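You operate a simulated robot arm through the tools that you are given. There is no shell and no other tool.

You are at the controls of a simulated robot arm. One attempt, no reset.

TASK
Wind 15 metres on to the empty spool on the winder.
Fine: zero the count, metres dial at 15, pull dial at 8 N before it starts; let it stop by itself.

The check looks at the end state, three seconds after you hand in, the way a careful person would. Anything else that was tipped, shoved, dropped, spilled or broken makes it a failure.

THE ROBOT
A 6-joint arm with a two-finger parallel gripper, fixed in place. Base frame: the origin is at the foot of the arm, x ahead of it, y to its left, z up. Readings come in mm, degrees, newtons and seconds.
With the tool pointing down near the work surface it reaches from about 280 to 640 mm from the base axis. Its first joint turns from -115.0 to 115.0 degrees. Payload 3.43 kg.
Tool frame: the origin (TCP) lies between the finger pads and is the grasp point; the fingertips stand 34 mm ahead of it; z points along the fingers, y is the line along which they close. Largest opening 128 mm; finger width 24, thickness 12; the body of the gripper, 48 by 130 mm, starts 96 mm behind the TCP.
Orientation is that of the tool frame in the base frame, as a unit quaternion [x, y, z, w]. With the fingers straight down and closing along the base's y, the tool's x points along the base's -x, its y along +y and its z along -z.

THE INTERFACE
- The arm moves only by the tool drive_tool. Its argument "targets" is a list of rows, each a list of 7 numbers: the finger opening in mm, from 0 to 128, then the shift along the base's x, y, z in mm, then the turn, a rotation vector about the base's x, y, z in degrees. In form: [[fingers, x, y, z, ax, ay, az], ...]. A call has 1 to 20 rows; each row is the pose to reach, as a shift and turn from the pose commanded when the call began. A row lasts 0.2 s, in which the tool goes at most 50 mm and 8.6 degrees; a call with a longer step from one row to the next is refused whole, and so is a gripper value outside its range. Where a pose cannot be reached the arm comes as near as it can. A force on the tool above 40 N (or 10 N above the force at the start of the call, whichever is more), or a blocked arm, ends the call early, and 0.2 s more pass. Each finger travels about 153 mm/s and halts on what it meets, pressing with about 38 N; the grip force reading is that of the motor and also rises with nothing between the fingers. The clock runs only during rows and for 0.2 s after the last one: add rows that repeat a pose to give the fingers time. The reply holds the time, the measured pose of the TCP, the force on the tool along the base axes, the opening and the grip force, in the units named above and with some noise, with the torque about the TCP (base axes, N m) and any sound that the robot's microphone picked up, and new pictures: "pictures" is both (left out), scene, wrist or none.
- Cameras (640 x 400 px; columns grow to the right, rows downward): "scene" is fixed at [400.5, 500.5, 1413.2]; the picture's right is [-0.97, 0.26, 0.00], its down [0.15, 0.56, -0.81] and it looks along [-0.21, -0.78, -0.58] (base axes); focal length 310 px, centre (320, 200). "wrist" rides on the gripper at [76, -11, -160] in the tool frame; the picture's right is [0.15, 0.99, 0.00], its down [-0.88, 0.13, -0.46] and it looks along [-0.45, 0.07, 0.89] (tool axes); focal length 234 px, centre (320, 200). There is no depth. A picture from a camera that has moved, and an enlarged one, comes with that camera's place and axes in the base frame and with its lens.
- lift_body(by): slides the trunk up (or, below 0, down) by that many mm; the arm rides with it, the base frame stays. It gives what a move gives, with no picture.
- inspect(camera, box): a new picture of the part [left, top, right, bottom] of that camera's present view, enlarged. The clock stands still meanwhile.
- sign_off(): hands the job in; it is judged then, once.

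Nothing tells you positions but the pictures and the camera data. Unless the task says otherwise, let go and move clear before handing in.

The tools are called after "Emit:" as a command line: name --pt "numbers of a row" for each row, then --argument value for the rest, lists and objects as JSON in quotes. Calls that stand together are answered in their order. drive_tool: Moves the arm, as the interface text tells. Its arguments: {"type":"object","properties":{"targets":{"type":"array"},"pictures":{"type":"string","enum":["both","scene","wrist","none"]}},"required":["targets"]} The other tools are called the same way: lift_body (by) slides the trunk up or down; inspect (camera, box) takes an enlarged picture of a part of a camera's view; sign_off () hands the job in.

At the start:

```text
time: 0.0
position: [-28.1, -440.7, 1142.2]
tool_rot: [0.0, 1.0, 0.0, 0.0]
force: [0.1, 0.0, 0.4]
wrist_torque: [0.0, 0.03, -0.04]
opening: 127.8
finger_force: 0.2
trunk travel left (down, up): [-875.0, 115.0]
```

scene: 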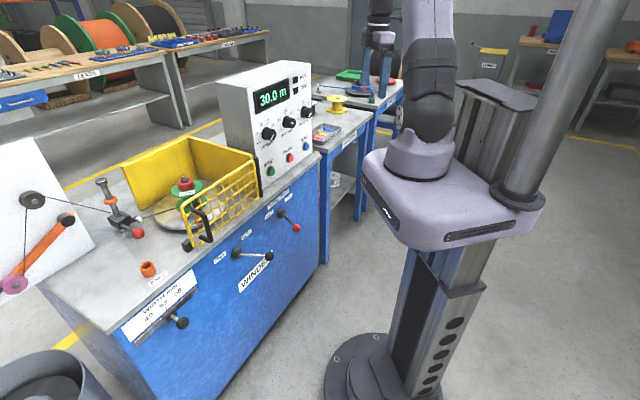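
wrist: 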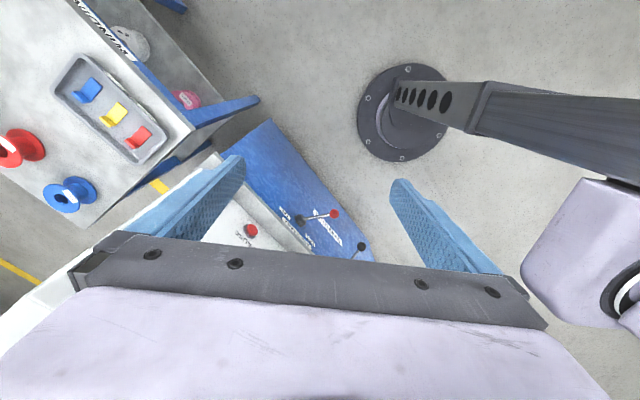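

I see a winder bench with a control panel (display reading 30.0 m), a yellow guard, and levers on the front. I'll look closer at each part before moving anything.

Emit:
inspect --camera "scene" --box '[210, 55, 330, 130]'

Emit:
inspect --camera "scene" --box '[210, 120, 330, 195]'

Emit:
inspect --camera "scene" --box '[120, 130, 280, 230]'

Emit:
inspect --camera "scene" --box '[100, 190, 320, 350]'

Emit:
inspect --camera "scene" --box '[0, 150, 180, 290]'

Emit:
inspect --camera "scene" --box '[300, 60, 420, 140]'

```text
5.33 times, centred on (270, 92) of scene
camera zoom: at [400.5, 500.5, 1413.2], right [-0.97, 0.26, 0.0], down [0.15, 0.56, -0.81], along [-0.21, -0.78, -0.58], focal length 1656 px, centre (587, 773)
```

zoom: 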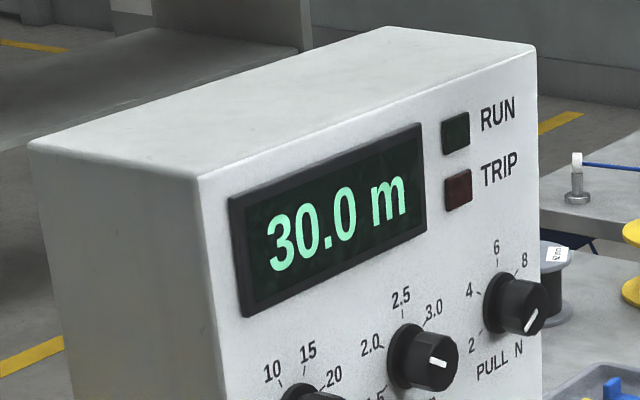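

```text
5.33 times, centred on (270, 158) of scene
camera zoom: at [400.5, 500.5, 1413.2], right [-0.97, 0.26, 0.0], down [0.15, 0.56, -0.81], along [-0.21, -0.78, -0.58], focal length 1656 px, centre (587, 427)
```

zoom: 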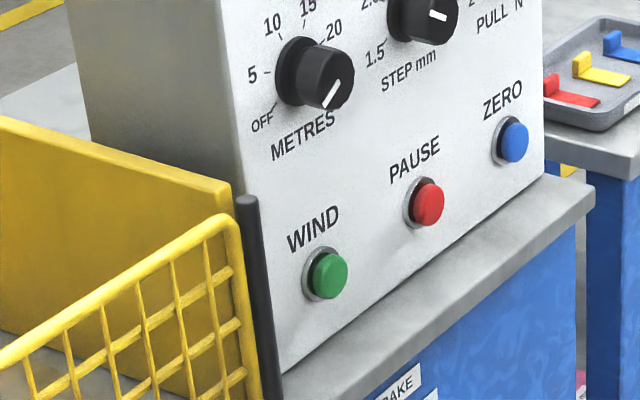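

```text
4.00 times, centred on (200, 180) of scene
camera zoom: at [400.5, 500.5, 1413.2], right [-0.97, 0.26, 0.0], down [0.15, 0.56, -0.81], along [-0.21, -0.78, -0.58], focal length 1242 px, centre (800, 280)
```

zoom: 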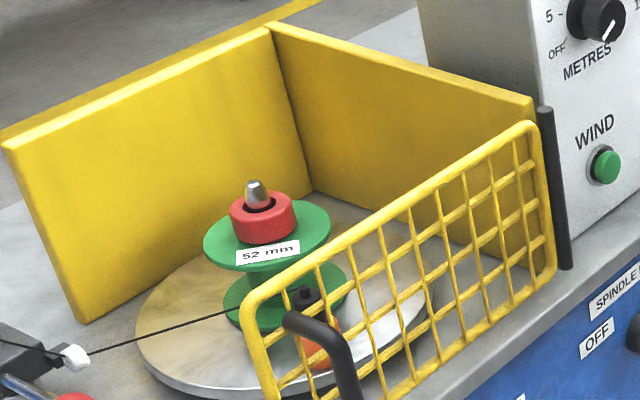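

```text
2.50 times, centred on (210, 270) of scene
camera zoom: at [400.5, 500.5, 1413.2], right [-0.97, 0.26, 0.0], down [0.15, 0.56, -0.81], along [-0.21, -0.78, -0.58], focal length 776 px, centre (595, 25)
```

zoom: 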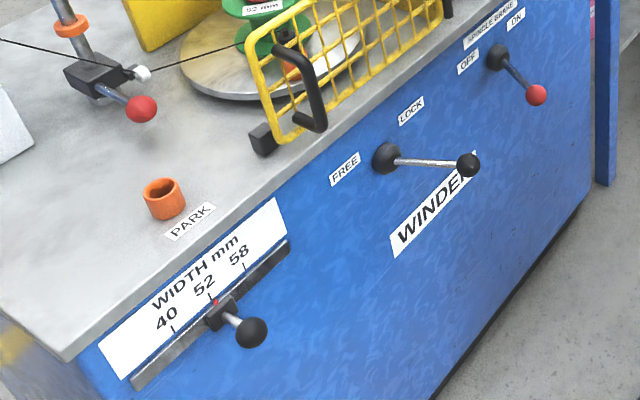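

```text
2.86 times, centred on (90, 220) of scene
camera zoom: at [400.5, 500.5, 1413.2], right [-0.97, 0.26, 0.0], down [0.15, 0.56, -0.81], along [-0.21, -0.78, -0.58], focal length 887 px, centre (977, 143)
```

zoom: 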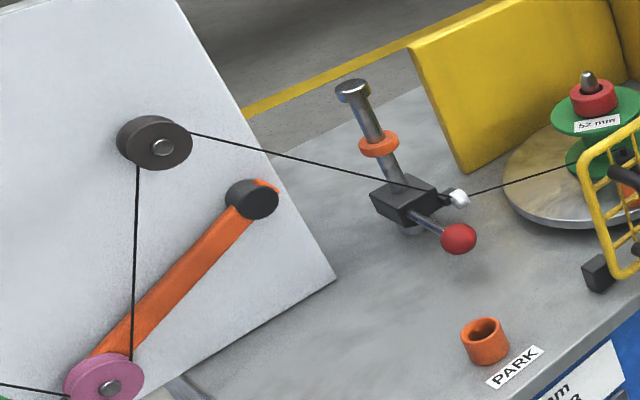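

```text
5.00 times, centred on (360, 100) of scene
camera zoom: at [400.5, 500.5, 1413.2], right [-0.97, 0.26, 0.0], down [0.15, 0.56, -0.81], along [-0.21, -0.78, -0.58], focal length 1552 px, centre (120, 700)
```

zoom: 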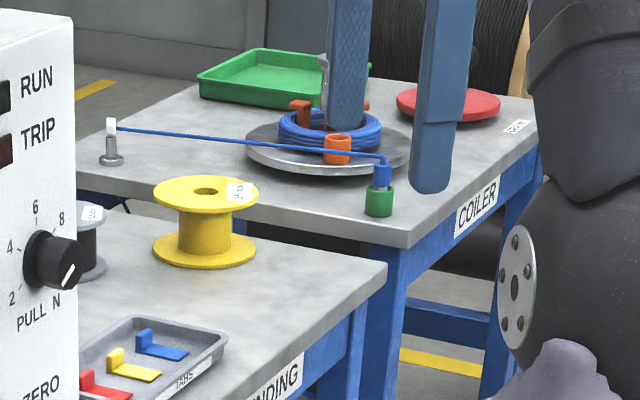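

The winder's front runs diagonally in front of the arm. I need better views of the dials, levers and the orange part by the spool, so I'll start by zooming in on what's visible now.

Emit:
inspect --camera "scene" --box '[165, 165, 245, 215]'

Emit:
inspect --camera "scene" --box '[180, 195, 260, 255]'

Emit:
inspect --camera "scene" --box '[250, 100, 320, 145]'

Emit:
inspect --camera "wrist" --box '[180, 100, 420, 260]'

Emit:
inspect --camera "scene" --box '[210, 190, 310, 270]'

Emit:
inspect --camera "scene" --box '[110, 255, 230, 335]'

```text
8.00 times, centred on (205, 190) of scene
camera zoom: at [400.5, 500.5, 1413.2], right [-0.97, 0.26, 0.0], down [0.15, 0.56, -0.81], along [-0.21, -0.78, -0.58], focal length 2483 px, centre (1240, 280)
```

zoom: 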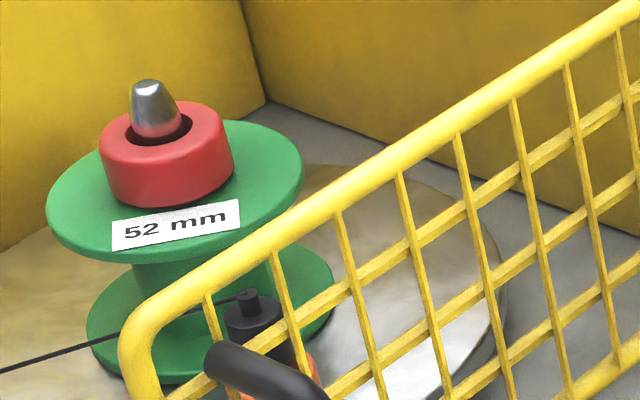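

```text
6.67 times, centred on (220, 225) of scene
camera zoom: at [400.5, 500.5, 1413.2], right [-0.97, 0.26, 0.0], down [0.15, 0.56, -0.81], along [-0.21, -0.78, -0.58], focal length 2070 px, centre (987, 33)
```

zoom: 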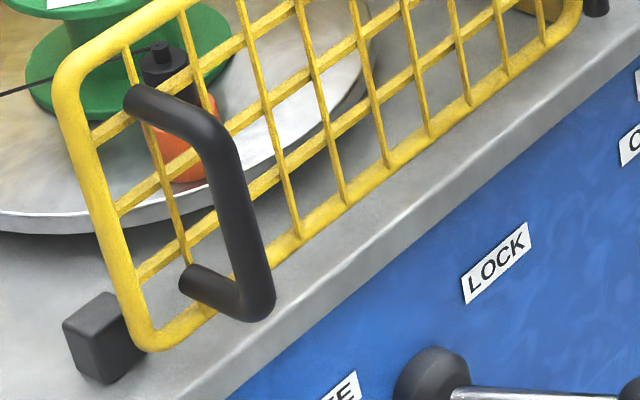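

```text
8.89 times, centred on (285, 122) of scene
camera zoom: at [400.5, 500.5, 1413.2], right [-0.97, 0.26, 0.0], down [0.15, 0.56, -0.81], along [-0.21, -0.78, -0.58], focal length 2759 px, centre (631, 889)
```

zoom: 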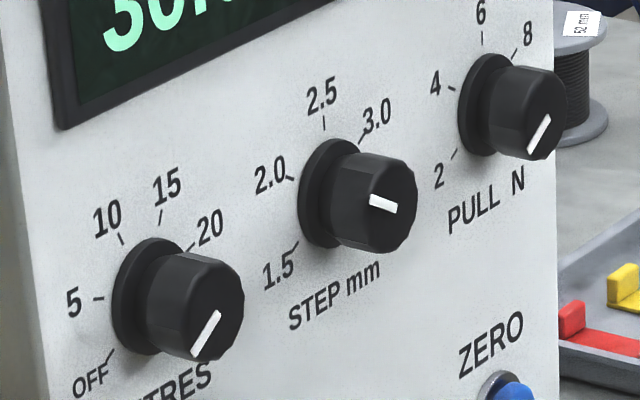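

```text
2.50 times, centred on (300, 180) of wrist
camera zoom: at [-103.5, -453.5, 1302.3], right [-0.15, 0.99, 0.0], down [0.88, 0.13, 0.46], along [0.45, 0.07, -0.89], focal length 585 px, centre (370, 250)
```

zoom: 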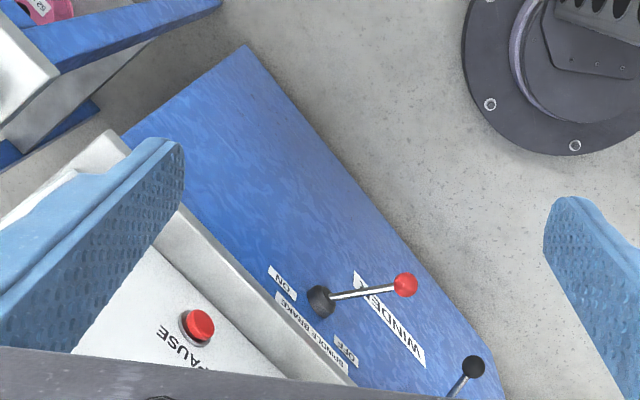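

```text
5.00 times, centred on (260, 230) of scene
camera zoom: at [400.5, 500.5, 1413.2], right [-0.97, 0.26, 0.0], down [0.15, 0.56, -0.81], along [-0.21, -0.78, -0.58], focal length 1552 px, centre (620, 50)
```

zoom: 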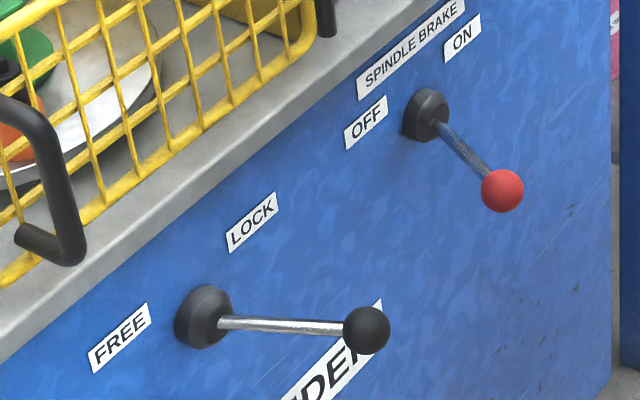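

```text
5.00 times, centred on (170, 295) of scene
camera zoom: at [400.5, 500.5, 1413.2], right [-0.97, 0.26, 0.0], down [0.15, 0.56, -0.81], along [-0.21, -0.78, -0.58], focal length 1552 px, centre (1070, -275)
```

zoom: 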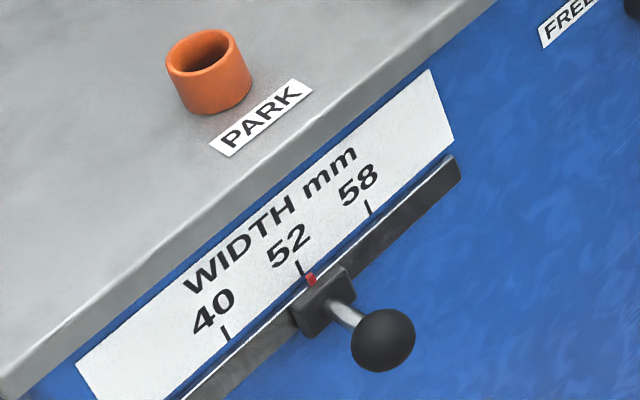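

The brake lever looks to be at OFF, the other lever at LOCK, width at 52, METRES at OFF, STEP at 2.0 and PULL at 2. I'll turn the tool horizontal, facing the panel with the wrist camera on top, to look at it square on.

Emit:
drive_tool --pt "128 4.3 -3.3 -2.3 -5.63 2.29 5.63" --pt "128 8.7 -6.6 -4.7 -11.26 4.58 11.26" --pt "128 13 -9.8 -7 -16.89 6.87 16.89" --pt "128 17.3 -13.1 -9.3 -22.52 9.16 22.52" --pt "128 21.7 -16.4 -11.7 -28.15 11.45 28.15" --pt "128 26 -19.7 -14 -33.78 13.74 33.78" --pt "128 30.3 -23 -16.3 -39.41 16.03 39.41" --pt "128 34.6 -26.2 -18.6 -45.04 18.32 45.04" --pt "128 39 -29.5 -21 -50.67 20.61 50.67" --pt "128 43.3 -32.8 -23.3 -56.3 22.9 56.3" --pt "128 47.6 -36.1 -25.6 -61.93 25.19 61.93" --pt "128 52 -39.4 -28 -67.56 27.48 67.56" --pt "128 56.3 -42.6 -30.3 -73.19 29.77 73.19" --pt "128 60.6 -45.9 -32.6 -78.82 32.06 78.82" --pt "128 65 -49.2 -35 -84.45 34.35 84.45" --pt "128 69.3 -52.5 -37.3 -90.08 36.64 90.08" --pt "128 73.6 -55.8 -39.6 -95.71 38.93 95.71" --pt "128 78 -59 -42 -101.3 41.2 101.3" --pictures "both"

```text
time: 3.8
position: [97.0, -521.8, 1099.9]
tool_rot: [0.655, -0.266, 0.655, 0.267]
force: [-0.1, 0.4, -1.0]
wrist_torque: [0.03, 0.02, 0.01]
opening: 128.0
finger_force: 0.0
out of reach, approached as far as the arm can: row 8, 9, 13, 14, 15, 16, 17, 18
trunk travel left (down, up): [-875.0, 115.0]
camera wrist: at [-8.0, -401.9, 1176.0], right [-0.69, -0.71, 0.15], down [-0.42, 0.22, -0.88], along [0.59, -0.67, -0.45], focal length 234 px, centre (320, 200)
```

scene: 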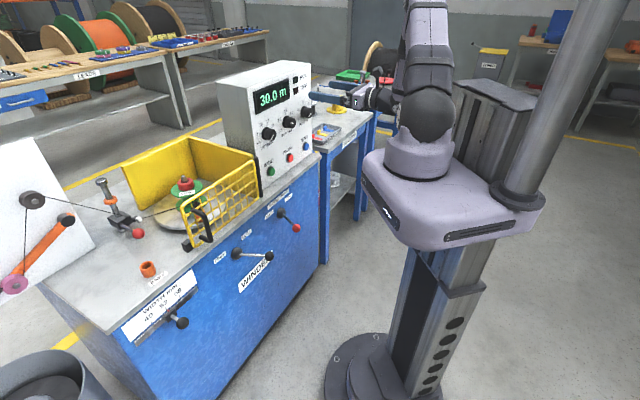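
wrist: 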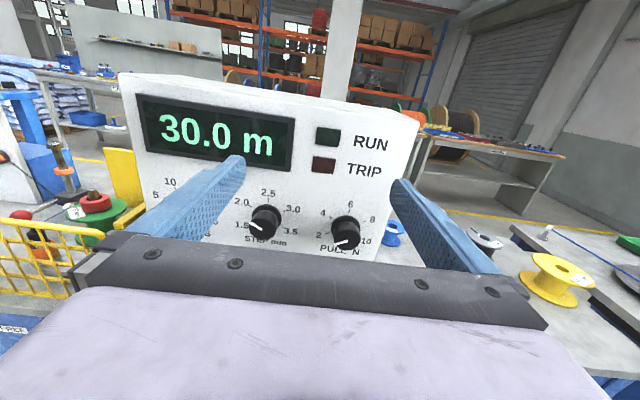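

The tool is horizontal and the panel is in view. I'll zoom in on the dials.

Emit:
inspect --camera "wrist" --box '[210, 180, 400, 260]'

Emit:
inspect --camera "wrist" --box '[120, 80, 400, 260]'

Emit:
inspect --camera "wrist" --box '[0, 150, 160, 270]'

```text
3.37 times, centred on (305, 220) of wrist
camera zoom: at [-8.0, -401.9, 1176.0], right [-0.69, -0.71, 0.15], down [-0.42, 0.22, -0.88], along [0.59, -0.67, -0.45], focal length 789 px, centre (370, 133)
```

zoom: 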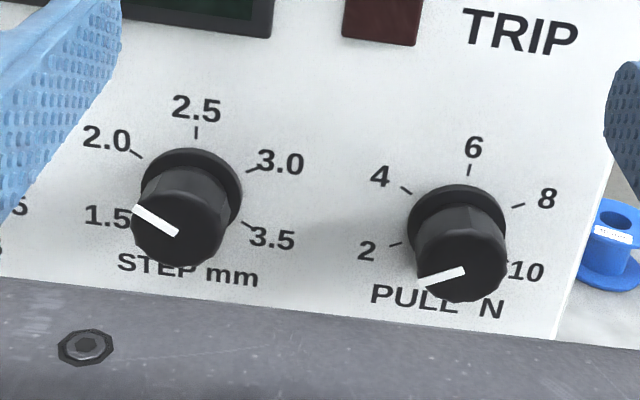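

```text
2.22 times, centred on (260, 170) of wrist
camera zoom: at [-8.0, -401.9, 1176.0], right [-0.69, -0.71, 0.15], down [-0.42, 0.22, -0.88], along [0.59, -0.67, -0.45], focal length 520 px, centre (453, 267)
```

zoom: 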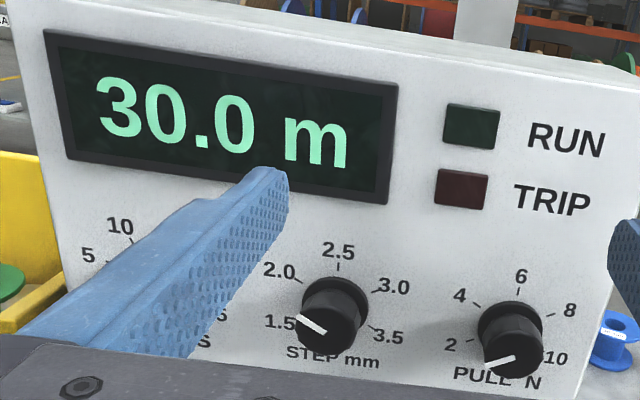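

```text
3.33 times, centred on (80, 210) of wrist
camera zoom: at [-8.0, -401.9, 1176.0], right [-0.69, -0.71, 0.15], down [-0.42, 0.22, -0.88], along [0.59, -0.67, -0.45], focal length 781 px, centre (1120, 167)
```

zoom: 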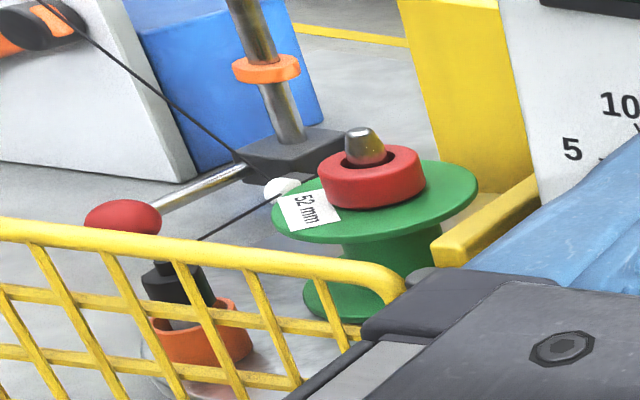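

The panel sits at 45°, with dial columns about 117 mm apart and the buttons about 150 mm below them. STEP is 2.0 and PULL is 2, and the PULL scale runs 2/4/6/8/10 in 60° steps. Next I'll move in front of the PULL dial.

Emit:
drive_tool --pt "128 6 -22 -33 0 0 0" --pt "128 12 -45 -66 0 0 0" --pt "128 19 -67 -100 0 0 0" --pt "128 19 -67 -100 0 0 0" --pictures "both"

```text
time: 4.8
position: [116.8, -587.6, 1001.4]
tool_rot: [0.655, -0.266, 0.655, 0.267]
force: [-0.3, -0.1, -0.4]
wrist_torque: [0.01, 0.02, -0.01]
opening: 127.9
finger_force: 0.0
trunk travel left (down, up): [-875.0, 115.0]
camera wrist: at [10.5, -469.1, 1076.6], right [-0.69, -0.71, 0.15], down [-0.42, 0.22, -0.88], along [0.59, -0.67, -0.45], focal length 234 px, centre (320, 200)
```

scene: 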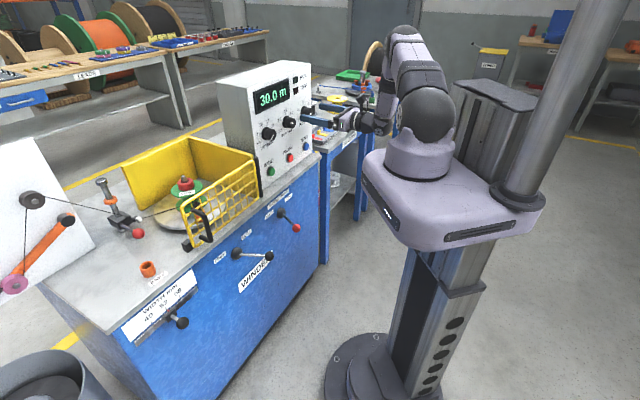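
wrist: 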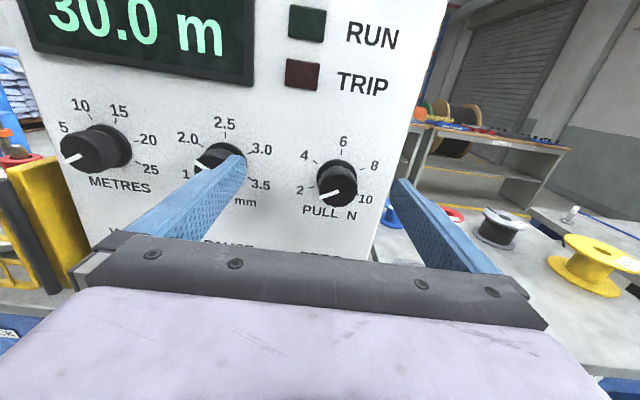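

Now I'm about 40 mm off the panel with the fingers straddling the PULL dial. I'll zoom in for accurate measurement.

Emit:
inspect --camera "wrist" --box '[280, 120, 400, 220]'

Emit:
inspect --camera "wrist" --box '[40, 80, 200, 200]'

Emit:
inspect --camera "scene" --box '[260, 70, 380, 170]'

```text
4.00 times, centred on (340, 170) of wrist
camera zoom: at [10.5, -469.1, 1076.6], right [-0.69, -0.71, 0.15], down [-0.42, 0.22, -0.88], along [0.59, -0.67, -0.45], focal length 937 px, centre (240, 320)
```

zoom: 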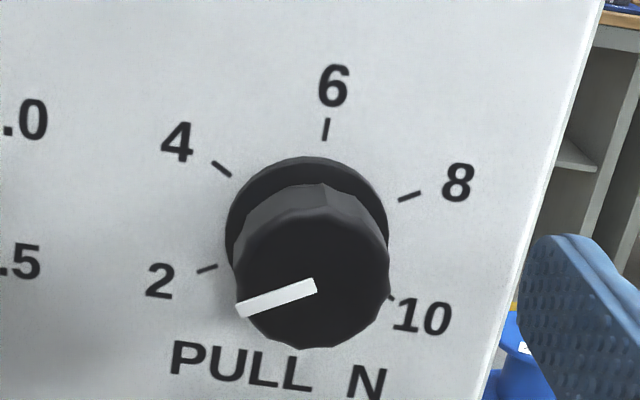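

```text
3.33 times, centred on (120, 140) of wrist
camera zoom: at [10.5, -469.1, 1076.6], right [-0.69, -0.71, 0.15], down [-0.42, 0.22, -0.88], along [0.59, -0.67, -0.45], focal length 781 px, centre (987, 400)
```

zoom: 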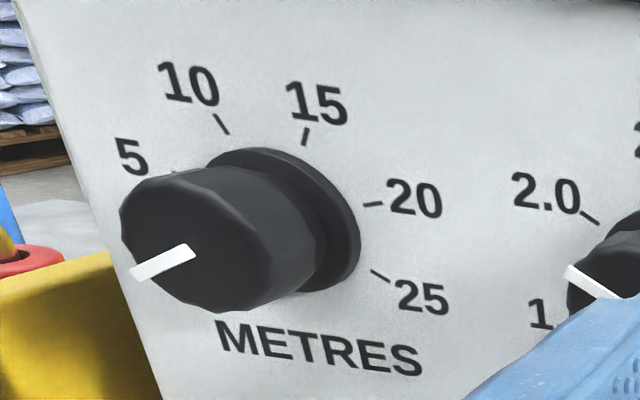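

```text
4.00 times, centred on (320, 120) of scene
camera zoom: at [400.5, 500.5, 1413.2], right [-0.97, 0.26, 0.0], down [0.15, 0.56, -0.81], along [-0.21, -0.78, -0.58], focal length 1242 px, centre (320, 520)
```

zoom: 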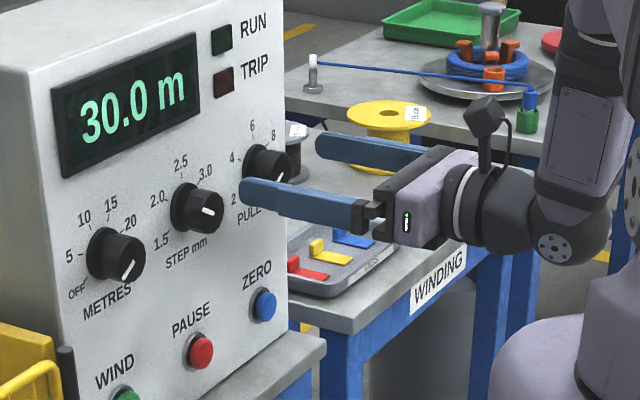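

The PULL dial is centred near (155.6, -656, 987) and protrudes about 30 mm, with 60° steps. I'll line up with its axis and pre-rotate the tool -90°, so a single stroke of about 180° can take it from 2 to 8.

Emit:
drive_tool --pt "128 -27.7 -2.1 -14.4 0 0 0" --pt "110 -27.7 -2.1 -14.4 -5.86 5.71 0" --pt "100 -27.7 -2.1 -14.4 -11.72 11.42 0" --pt "90 -27.7 -2.1 -14.4 -17.58 17.13 0" --pt "80 -27.7 -2.1 -14.4 -23.44 22.84 0" --pt "80 -27.7 -2.1 -14.4 -29.3 28.55 0" --pt "80 -27.7 -2.1 -14.4 -35.16 34.26 0" --pt "80 -27.7 -2.1 -14.4 -41.02 39.97 0" --pt "80 -27.7 -2.1 -14.4 -46.88 45.68 0" --pt "80 -27.7 -2.1 -14.4 -52.74 51.39 0" --pt "80 -27.7 -2.1 -14.4 -58.6 57.1 0" --pt "80 -27.7 -2.1 -14.4 -64.46 62.81 0" --pt "80 -27.7 -2.1 -14.4 -64.46 62.81 0" --pictures "both"

```text
time: 7.6
position: [29.9, -730.7, 1082.2]
tool_rot: [0.729, 0.222, 0.315, 0.565]
force: [0.1, 0.5, -0.1]
wrist_torque: [0.02, 0.01, -0.01]
opening: 79.9
finger_force: 0.0
out of reach, approached as far as the arm can: row 3, 4, 5, 6, 7, 8, 9, 10, 11, 12, 13
trunk travel left (down, up): [-875.0, 115.0]
camera wrist: at [-29.6, -567.7, 1113.1], right [0.07, -0.16, 0.98], down [-0.95, -0.32, 0.02], along [0.31, -0.93, -0.17], focal length 234 px, centre (320, 200)
```

scene: 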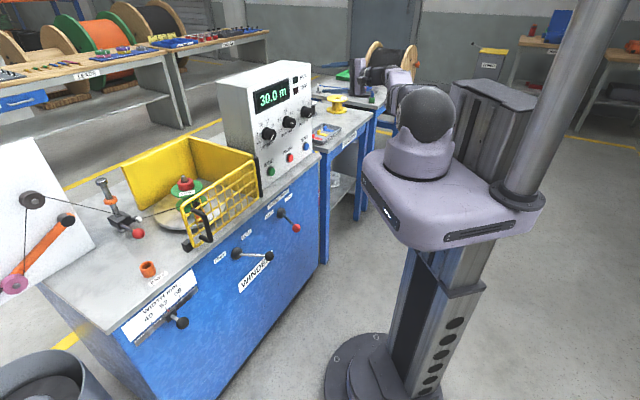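
wrist: 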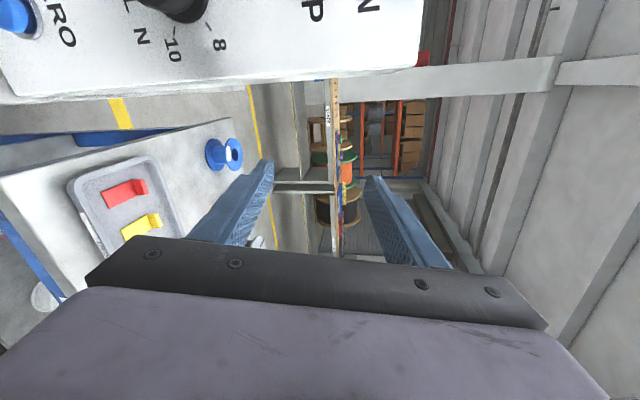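

That rotation ran out of the arm's reach and swung the tool to the right of the panel, though it touched nothing. I'll retreat to a tool-down pose clear of the bench, then lower the trunk so the wrist has more room.

Emit:
drive_tool --pt "80 -10 20 10 5.6 5.8 0" --pt "80 -15 45 20 11.2 11.6 0" --pt "80 -20 70 30 16.8 17.4 0" --pt "80 -26 95 40 22.4 23.2 0" --pt "80 -32 118 50 28 29 0" --pt "80 -37 140 60 33.6 34.8 0" --pt "80 -42 163 70 39.2 40.6 0" --pt "80 -47 186 80 44.8 46.4 0" --pt "80 -52 208 90 50.4 52.2 0" --pt "80 -58 230 98 56 58 0" --pt "80 -58 230 98 56 58 0" --pictures "both"

```text
time: 10.0
position: [-22.9, -490.9, 1168.7]
tool_rot: [0.948, 0.288, 0.107, 0.087]
force: [0.2, 0.0, -0.9]
wrist_torque: [-0.01, -0.01, -0.01]
opening: 80.1
finger_force: 0.1
out of reach, approached as far as the arm can: row 1, 2, 3, 4, 5, 6, 8, 9, 10, 11
trunk travel left (down, up): [-875.0, 115.0]
camera wrist: at [-6.8, -422.4, 1331.7], right [0.64, -0.73, 0.25], down [-0.76, -0.56, 0.33], along [-0.11, -0.4, -0.91], focal length 234 px, centre (320, 200)
```

scene: 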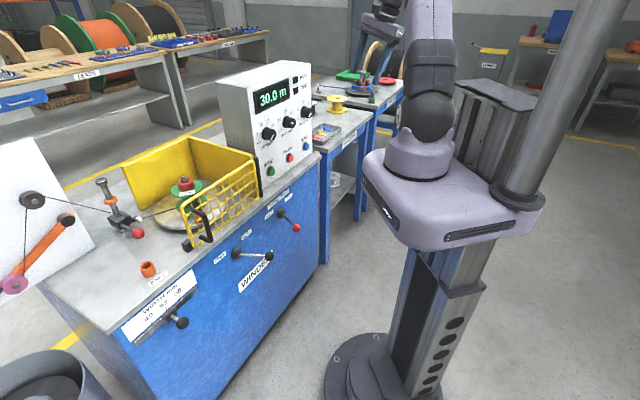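
wrist: 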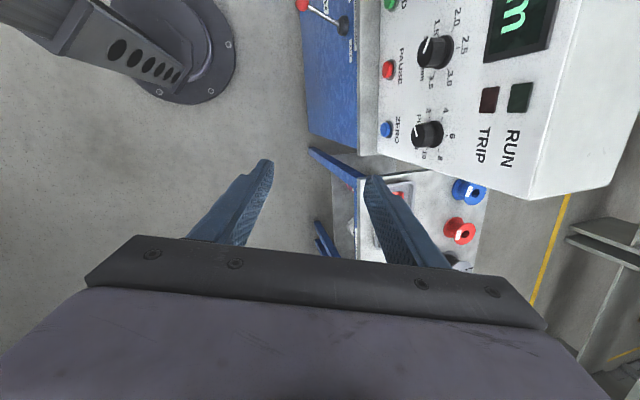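

Tool is clear and nearly vertical. I'll lower the trunk 350 mm here, well away from the bench edge.

Emit:
lift_body --by -350

```text
time: 13.4
position: [-22.1, -490.2, 819.5]
tool_rot: [0.948, 0.288, 0.106, 0.087]
force: [0.1, -0.6, -0.2]
wrist_torque: [-0.02, 0.01, -0.04]
opening: 79.8
finger_force: 0.0
trunk travel left (down, up): [-525.0, 465.0]
```

Trunk lowered. Now I'll swing the tool to horizontal, camera on top, about 115 mm in front of the PULL dial.

Emit:
drive_tool --pt "80 0 0 30 0.18 -7.12 -4.55" --pt "80 5 -5 60 0.37 -14.23 -9.1" --pt "80 10 -10 90 0.55 -21.35 -13.65" --pt "80 20 -18 110 0.73 -28.47 -18.2" --pt "80 30 -27 125 0.92 -35.6 -22.75" --pt "80 40 -36 135 1.1 -42.7 -27.3" --pt "80 50 -45 145 1.28 -49.8 -31.85" --pt "80 60 -54 150 1.47 -56.9 -36.4" --pt "80 70 -62 155 1.65 -64.05 -40.95" --pt "80 80 -70 160 1.83 -71.2 -45.5" --pt "80 90 -78 165 2.0 -78.3 -50.05" --pt "80 97 -85.4 167.5 2.2 -85.4 -54.6" --pt "80 97 -85.4 167.5 2.2 -85.4 -54.6" --pictures "both"

```text
time: 16.2
position: [75.1, -575.7, 986.3]
tool_rot: [0.651, -0.272, 0.655, 0.271]
force: [0.4, 0.6, 0.6]
wrist_torque: [-0.02, -0.02, 0.0]
opening: 80.1
finger_force: 0.0
out of reach, approached as far as the arm can: row 2, 3, 4, 5, 6, 7, 8, 9, 10, 11
trunk travel left (down, up): [-525.0, 465.0]
camera wrist: at [-29.1, -455.7, 1062.1], right [-0.7, -0.7, 0.14], down [-0.41, 0.23, -0.88], along [0.58, -0.68, -0.45], focal length 234 px, centre (320, 200)
```

scene: 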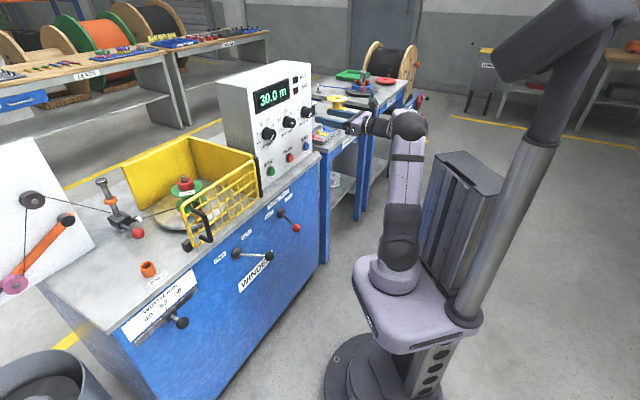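
wrist: 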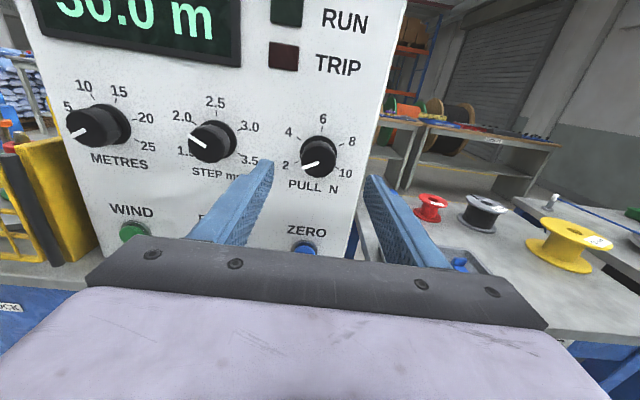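

The pose was reached exactly, with the dial straight ahead. I'll test rotating the tool -45° about its axis here.

Emit:
drive_tool --pt "80 0 0 0 -5.8 5.8 0" --pt "80 0 0 0 -11.6 11.6 0" --pt "80 0 0 0 -17.4 17.4 0" --pt "80 0 0 0 -23.2 23.2 0" --pt "80 0 0 0 -29 29 0" --pt "80 0 0 0 -32 32 0" --pictures "none"

```text
time: 17.6
position: [74.8, -576.0, 986.6]
tool_rot: [0.706, 0.001, 0.5, 0.502]
force: [-0.3, 0.6, 0.8]
wrist_torque: [0.0, -0.01, -0.02]
opening: 79.9
finger_force: 0.1
trunk travel left (down, up): [-525.0, 465.0]
```

Emit:
drive_tool --pt "80 0 0 0 -5.8 5.8 0" --pt "80 0 0 0 -11.6 11.6 0" --pt "80 0 0 0 -17.4 17.4 0" --pt "80 0 0 0 -23.2 23.2 0" --pt "80 0 0 0 -29 29 0" --pt "80 0 0 0 -32 32 0" --pt "80 0 0 0 -32 32 0" --pictures "both"

```text
time: 19.2
position: [39.6, -675.6, 1093.9]
tool_rot: [0.652, 0.274, 0.27, 0.653]
force: [-0.3, 0.2, -0.4]
wrist_torque: [-0.02, -0.01, 0.0]
opening: 79.9
finger_force: 0.1
out of reach, approached as far as the arm can: row 1, 2, 3, 4, 5, 6, 7
trunk travel left (down, up): [-525.0, 465.0]
camera wrist: at [-20.1, -510.1, 1083.7], right [0.11, 0.11, 0.99], down [-0.94, -0.3, 0.14], along [0.32, -0.95, 0.07], focal length 234 px, centre (320, 200)
```

scene: 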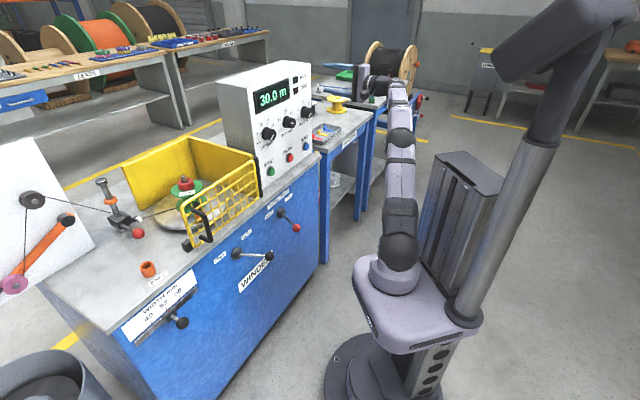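
wrist: 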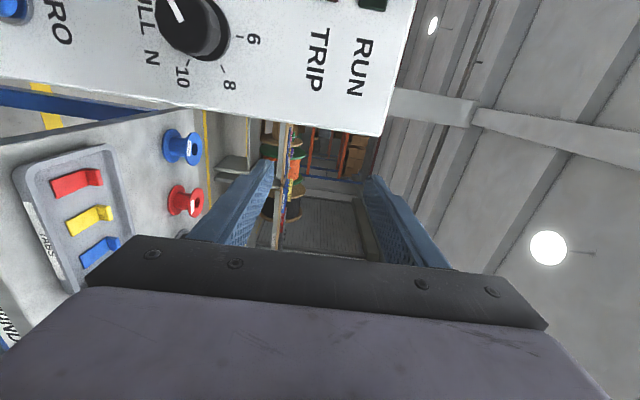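

The limit on that side is about -45°. I'll return and find how far the positive side reaches.

Emit:
drive_tool --pt "80 6 17 -18 5.4 -5.4 0" --pt "80 12 33 -36 10.8 -10.8 0" --pt "80 18 50 -54 16.2 -16.2 0" --pt "80 24 66 -72 21.6 -21.6 0" --pt "80 30 83 -90 27 -27 0" --pt "80 35 100 -107 32 -32 0" --pt "80 35 100 -107 37.4 -37.4 0" --pt "80 35 100 -107 42.8 -42.8 0" --pt "80 35 100 -107 48.2 -48.2 0" --pt "80 35 100 -107 53.6 -53.6 0" --pt "80 35 100 -107 59 -59 0" --pt "80 35 100 -107 64 -64 0" --pt "80 35 100 -107 64 -64 0" --pictures "none"

Emit:
drive_tool --pt "80 0 0 0 5.8 -5.8 0" --pt "80 0 0 0 11.6 -11.6 0" --pt "80 0 0 0 17.4 -17.4 0" --pt "80 0 0 0 23.2 -23.2 0" --pt "80 0 0 0 29 -29 0" --pt "80 0 0 0 32 -32 0" --pt "80 0 0 0 32 -32 0" --pictures "none"

```text
time: 22.0
position: [73.1, -576.3, 987.6]
tool_rot: [0.652, -0.272, 0.654, 0.271]
force: [0.0, 0.6, -0.1]
wrist_torque: [-0.01, -0.01, 0.0]
opening: 80.2
finger_force: 0.1
out of reach, approached as far as the arm can: row 1, 2
trunk travel left (down, up): [-525.0, 465.0]
```

```text
time: 23.6
position: [73.6, -576.3, 987.4]
tool_rot: [0.497, -0.502, 0.708, -0.001]
force: [-0.4, 0.0, 0.8]
wrist_torque: [0.0, -0.01, 0.02]
opening: 80.1
finger_force: 0.2
trunk travel left (down, up): [-525.0, 465.0]
```

Emit:
drive_tool --pt "80 0 0 0 5.8 -5.8 0" --pt "80 0 0 0 11.6 -11.6 0" --pt "80 0 0 0 17.4 -17.4 0" --pt "80 0 0 0 23.2 -23.2 0" --pt "80 0 0 0 29 -29 0" --pt "80 0 0 0 32 -32 0" --pt "80 0 0 0 32 -32 0" --pictures "none"

```text
time: 25.2
position: [73.0, -576.9, 985.4]
tool_rot: [-0.267, 0.656, -0.652, 0.272]
force: [0.0, 1.2, 0.7]
wrist_torque: [-0.03, 0.02, 0.04]
opening: 79.8
finger_force: 0.1
trunk travel left (down, up): [-525.0, 465.0]
```

Emit:
drive_tool --pt "80 0 0 0 5.8 -5.8 0" --pt "80 0 0 0 11.6 -11.6 0" --pt "80 0 0 0 17.4 -17.4 0" --pt "80 0 0 0 23.2 -23.2 0" --pt "80 0 0 0 29 -29 0" --pt "80 0 0 0 32 -32 0" --pt "80 0 0 0 32 -32 0" --pictures "both"

```text
time: 26.8
position: [73.4, -576.6, 986.1]
tool_rot: [0.006, 0.708, -0.496, 0.503]
force: [-0.7, -0.1, -0.4]
wrist_torque: [0.0, 0.01, 0.01]
opening: 79.9
finger_force: 0.1
trunk travel left (down, up): [-525.0, 465.0]
camera wrist: at [-81.6, -506.4, 940.8], right [0.43, 0.43, -0.79], down [0.18, 0.82, 0.54], along [0.88, -0.38, 0.27], focal length 234 px, centre (320, 200)
```

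scene: 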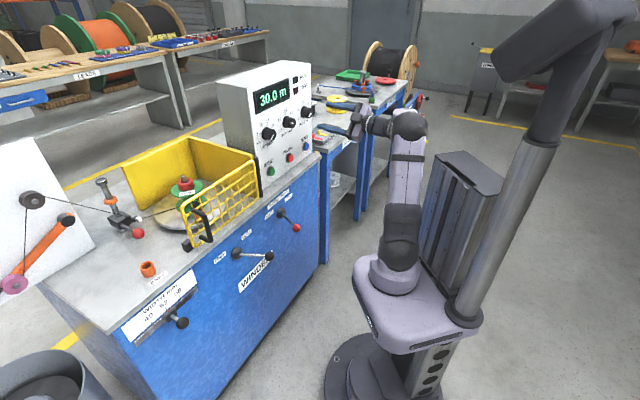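
wrist: 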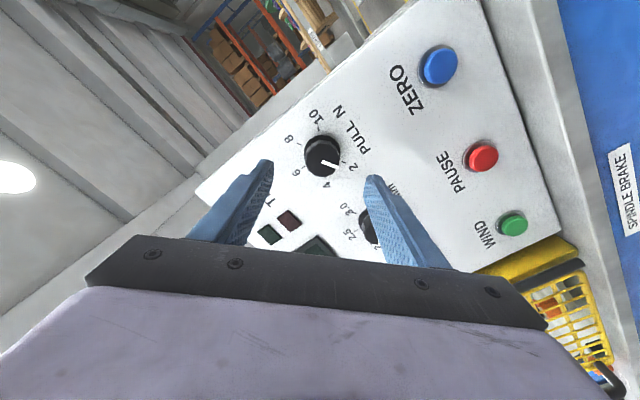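

The tool can roll from -45° to +135°, which covers the 180° stroke I need. I'll roll back to about -43°.

Emit:
drive_tool --pt "60 0 0 0 -5.72 5.72 0" --pt "60 0 0 0 -11.44 11.44 0" --pt "60 0 0 0 -17.16 17.16 0" --pt "60 0 0 0 -22.88 22.88 0" --pt "60 0 0 0 -28.6 28.6 0" --pt "60 0 0 0 -34.32 34.32 0" --pt "60 0 0 0 -40.04 40.04 0" --pt "60 0 0 0 -45.76 45.76 0" --pt "60 0 0 0 -51.48 51.48 0" --pt "60 0 0 0 -57.2 57.2 0" --pt "60 0 0 0 -62.92 62.92 0" --pictures "none"

Emit:
drive_tool --pt "60 0 0 0 -5.72 5.72 0" --pt "60 0 0 0 -11.44 11.44 0" --pt "60 0 0 0 -17.16 17.16 0" --pt "60 0 0 0 -22.88 22.88 0" --pt "60 0 0 0 -28.6 28.6 0" --pt "60 0 0 0 -34.32 34.32 0" --pt "60 0 0 0 -40.04 40.04 0" --pt "60 0 0 0 -45.76 45.76 0" --pt "60 0 0 0 -51.48 51.48 0" --pt "60 0 0 0 -57.2 57.2 0" --pt "60 0 0 0 -62.5 62.5 0" --pt "60 0 0 0 -62.5 62.5 0" --pictures "wrist"

```text
time: 29.2
position: [73.6, -576.0, 986.9]
tool_rot: [0.492, -0.508, 0.707, -0.01]
force: [-0.1, -0.3, 0.1]
wrist_torque: [0.01, 0.02, -0.04]
opening: 60.2
finger_force: 0.1
trunk travel left (down, up): [-525.0, 465.0]
```

```text
time: 31.8
position: [75.2, -575.9, 985.2]
tool_rot: [0.706, -0.022, 0.516, 0.485]
force: [-0.3, -0.3, -0.1]
wrist_torque: [-0.03, 0.02, 0.0]
opening: 60.0
finger_force: 0.0
trunk travel left (down, up): [-525.0, 465.0]
camera wrist: at [2.8, -422.7, 1035.5], right [-0.46, -0.45, 0.77], down [-0.8, -0.16, -0.57], along [0.38, -0.88, -0.29], focal length 234 px, centre (320, 200)
```

wrist: 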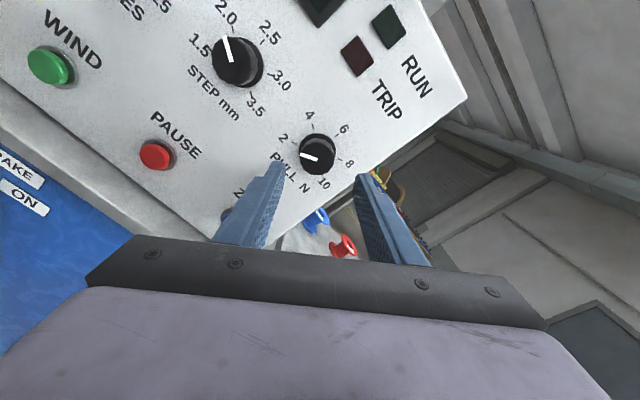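

Rolled to about -43°. Next I'll advance along the panel normal so the fingers straddle the PULL dial.

Emit:
drive_tool --pt "60 14 -14 0.5 0 0 0" --pt "60 28 -28 0.5 0 0 0" --pt "60 38 -38 0.5 0 0 0" --pt "60 43 -43 0.5 0 0 0" --pt "60 48 -48 0.5 0 0 0" --pt "60 48 -48 0.5 0 0 0" --pictures "both"

Emit:
inspect --camera "scene" --box '[270, 80, 360, 150]'

Emit:
inspect --camera "wrist" --box '[240, 100, 400, 220]'

```text
time: 33.2
position: [121.8, -624.1, 986.6]
tool_rot: [0.706, -0.021, 0.516, 0.485]
force: [-0.4, -0.6, 0.8]
wrist_torque: [-0.01, -0.02, -0.01]
opening: 59.8
finger_force: 0.1
trunk travel left (down, up): [-525.0, 465.0]
camera wrist: at [49.6, -470.9, 1035.6], right [-0.46, -0.45, 0.77], down [-0.8, -0.16, -0.57], along [0.38, -0.88, -0.29], focal length 234 px, centre (320, 200)
```

scene: 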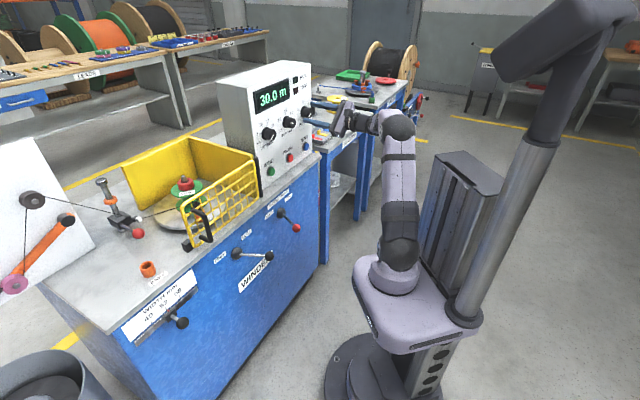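
wrist: 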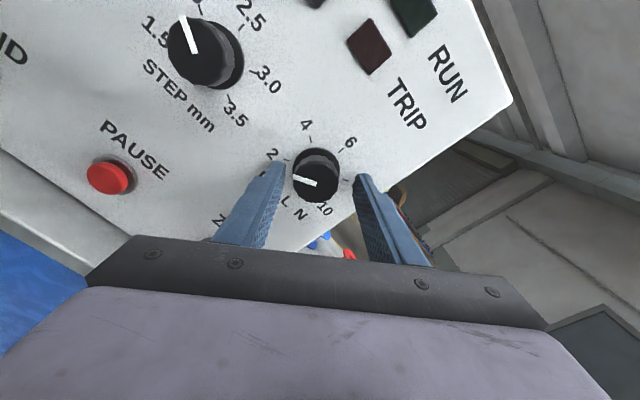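

```text
5.71 times, centred on (315, 115) of scene
camera zoom: at [400.5, 500.5, 1413.2], right [-0.97, 0.26, 0.0], down [0.15, 0.56, -0.81], along [-0.21, -0.78, -0.58], focal length 1774 px, centre (349, 686)
```

zoom: 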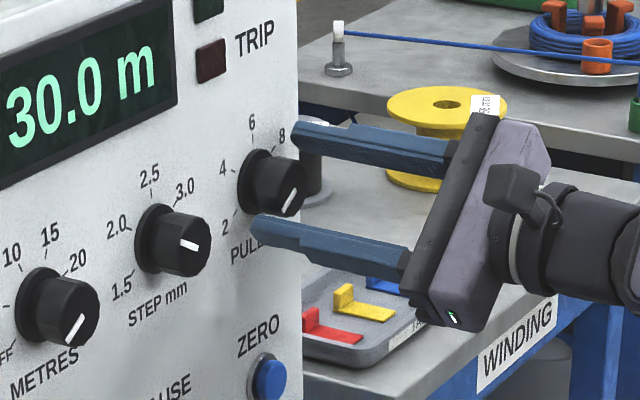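

```text
3.33 times, centred on (320, 160) of wrist
camera zoom: at [49.6, -470.9, 1035.6], right [-0.46, -0.45, 0.77], down [-0.8, -0.16, -0.57], along [0.38, -0.88, -0.29], focal length 781 px, centre (320, 333)
```

zoom: 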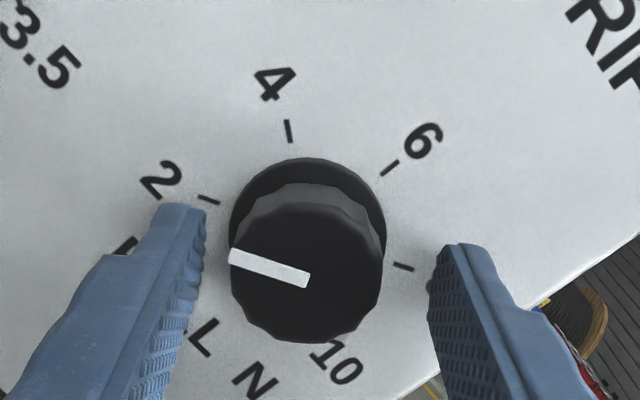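

The dial is between the fingers, about 3–4 mm off-centre. I'll correct the offset and close on it.

Emit:
drive_tool --pt "60 2.7 2.7 -0.8 0 0 0" --pt "45 2.7 2.7 -0.8 0 0 0" --pt "25 2.7 2.7 -0.8 0 0 0" --pt "25 2.7 2.7 -0.8 0 0 0" --pictures "wrist"

```text
time: 34.2
position: [124.8, -622.3, 985.7]
tool_rot: [0.706, -0.021, 0.515, 0.486]
force: [-0.4, -0.1, 0.0]
wrist_torque: [0.24, 0.21, 0.42]
opening: 37.4
finger_force: 45.3
trunk travel left (down, up): [-525.0, 465.0]
camera wrist: at [52.3, -468.5, 1034.6], right [-0.46, -0.45, 0.77], down [-0.8, -0.16, -0.57], along [0.38, -0.88, -0.29], focal length 234 px, centre (320, 200)
```

wrist: 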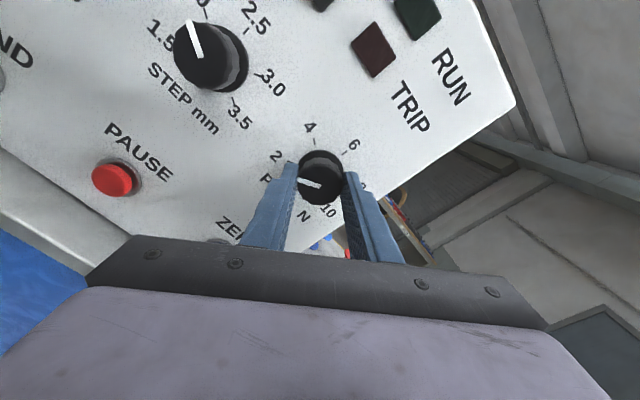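

Gripped at 37 mm with no side load. I'll turn 60° clockwise and check that the mark follows.

Emit:
drive_tool --pt "25 0 0 0 5.3 -5.3 0" --pt "25 0 0 0 10.6 -10.6 0" --pt "25 0 0 0 15.9 -15.9 0" --pt "25 0 0 0 21.2 -21.2 0" --pt "25 0 0 0 26.5 -26.5 0" --pt "25 0 0 0 31.8 -31.8 0" --pt "25 0 0 0 37.1 -37.1 0" --pt "25 0 0 0 42.4 -42.4 0" --pt "25 0 0 0 42.4 -42.4 0" --pictures "both"

Emit:
inspect --camera "wrist" --box '[240, 100, 400, 220]'

```text
time: 36.2
position: [123.2, -622.5, 985.4]
tool_rot: [0.6, -0.373, 0.689, 0.162]
force: [-1.7, -6.8, -1.0]
wrist_torque: [0.14, 0.14, 0.19]
opening: 37.4
finger_force: 45.2
trunk travel left (down, up): [-525.0, 465.0]
camera wrist: at [1.5, -519.3, 1061.0], right [-0.7, -0.69, -0.18], down [-0.21, 0.43, -0.88], along [0.68, -0.58, -0.45], focal length 234 px, centre (320, 200)
```

scene: 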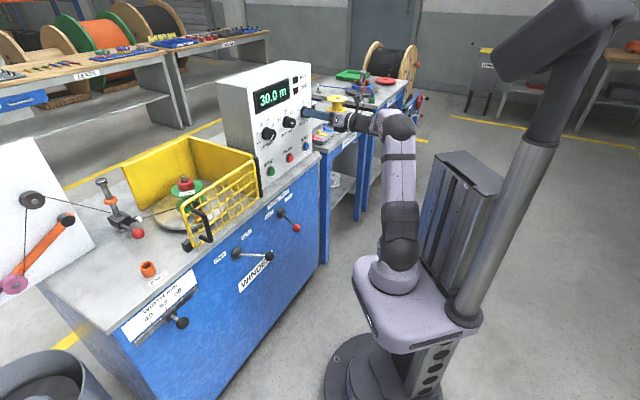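
wrist: 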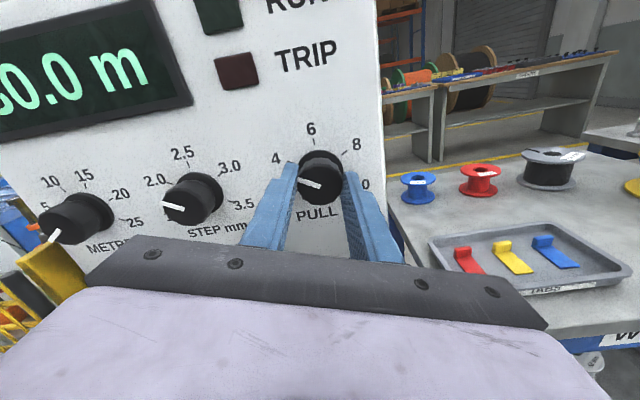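

```text
3.33 times, centred on (320, 160) of wrist
camera zoom: at [1.5, -519.3, 1061.0], right [-0.7, -0.69, -0.18], down [-0.21, 0.43, -0.88], along [0.68, -0.58, -0.45], focal length 781 px, centre (320, 333)
```

zoom: 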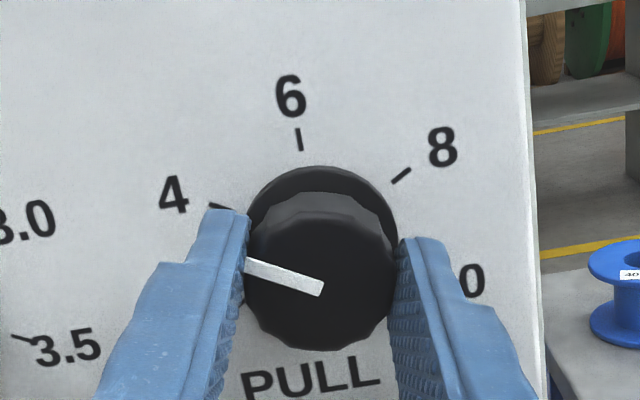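

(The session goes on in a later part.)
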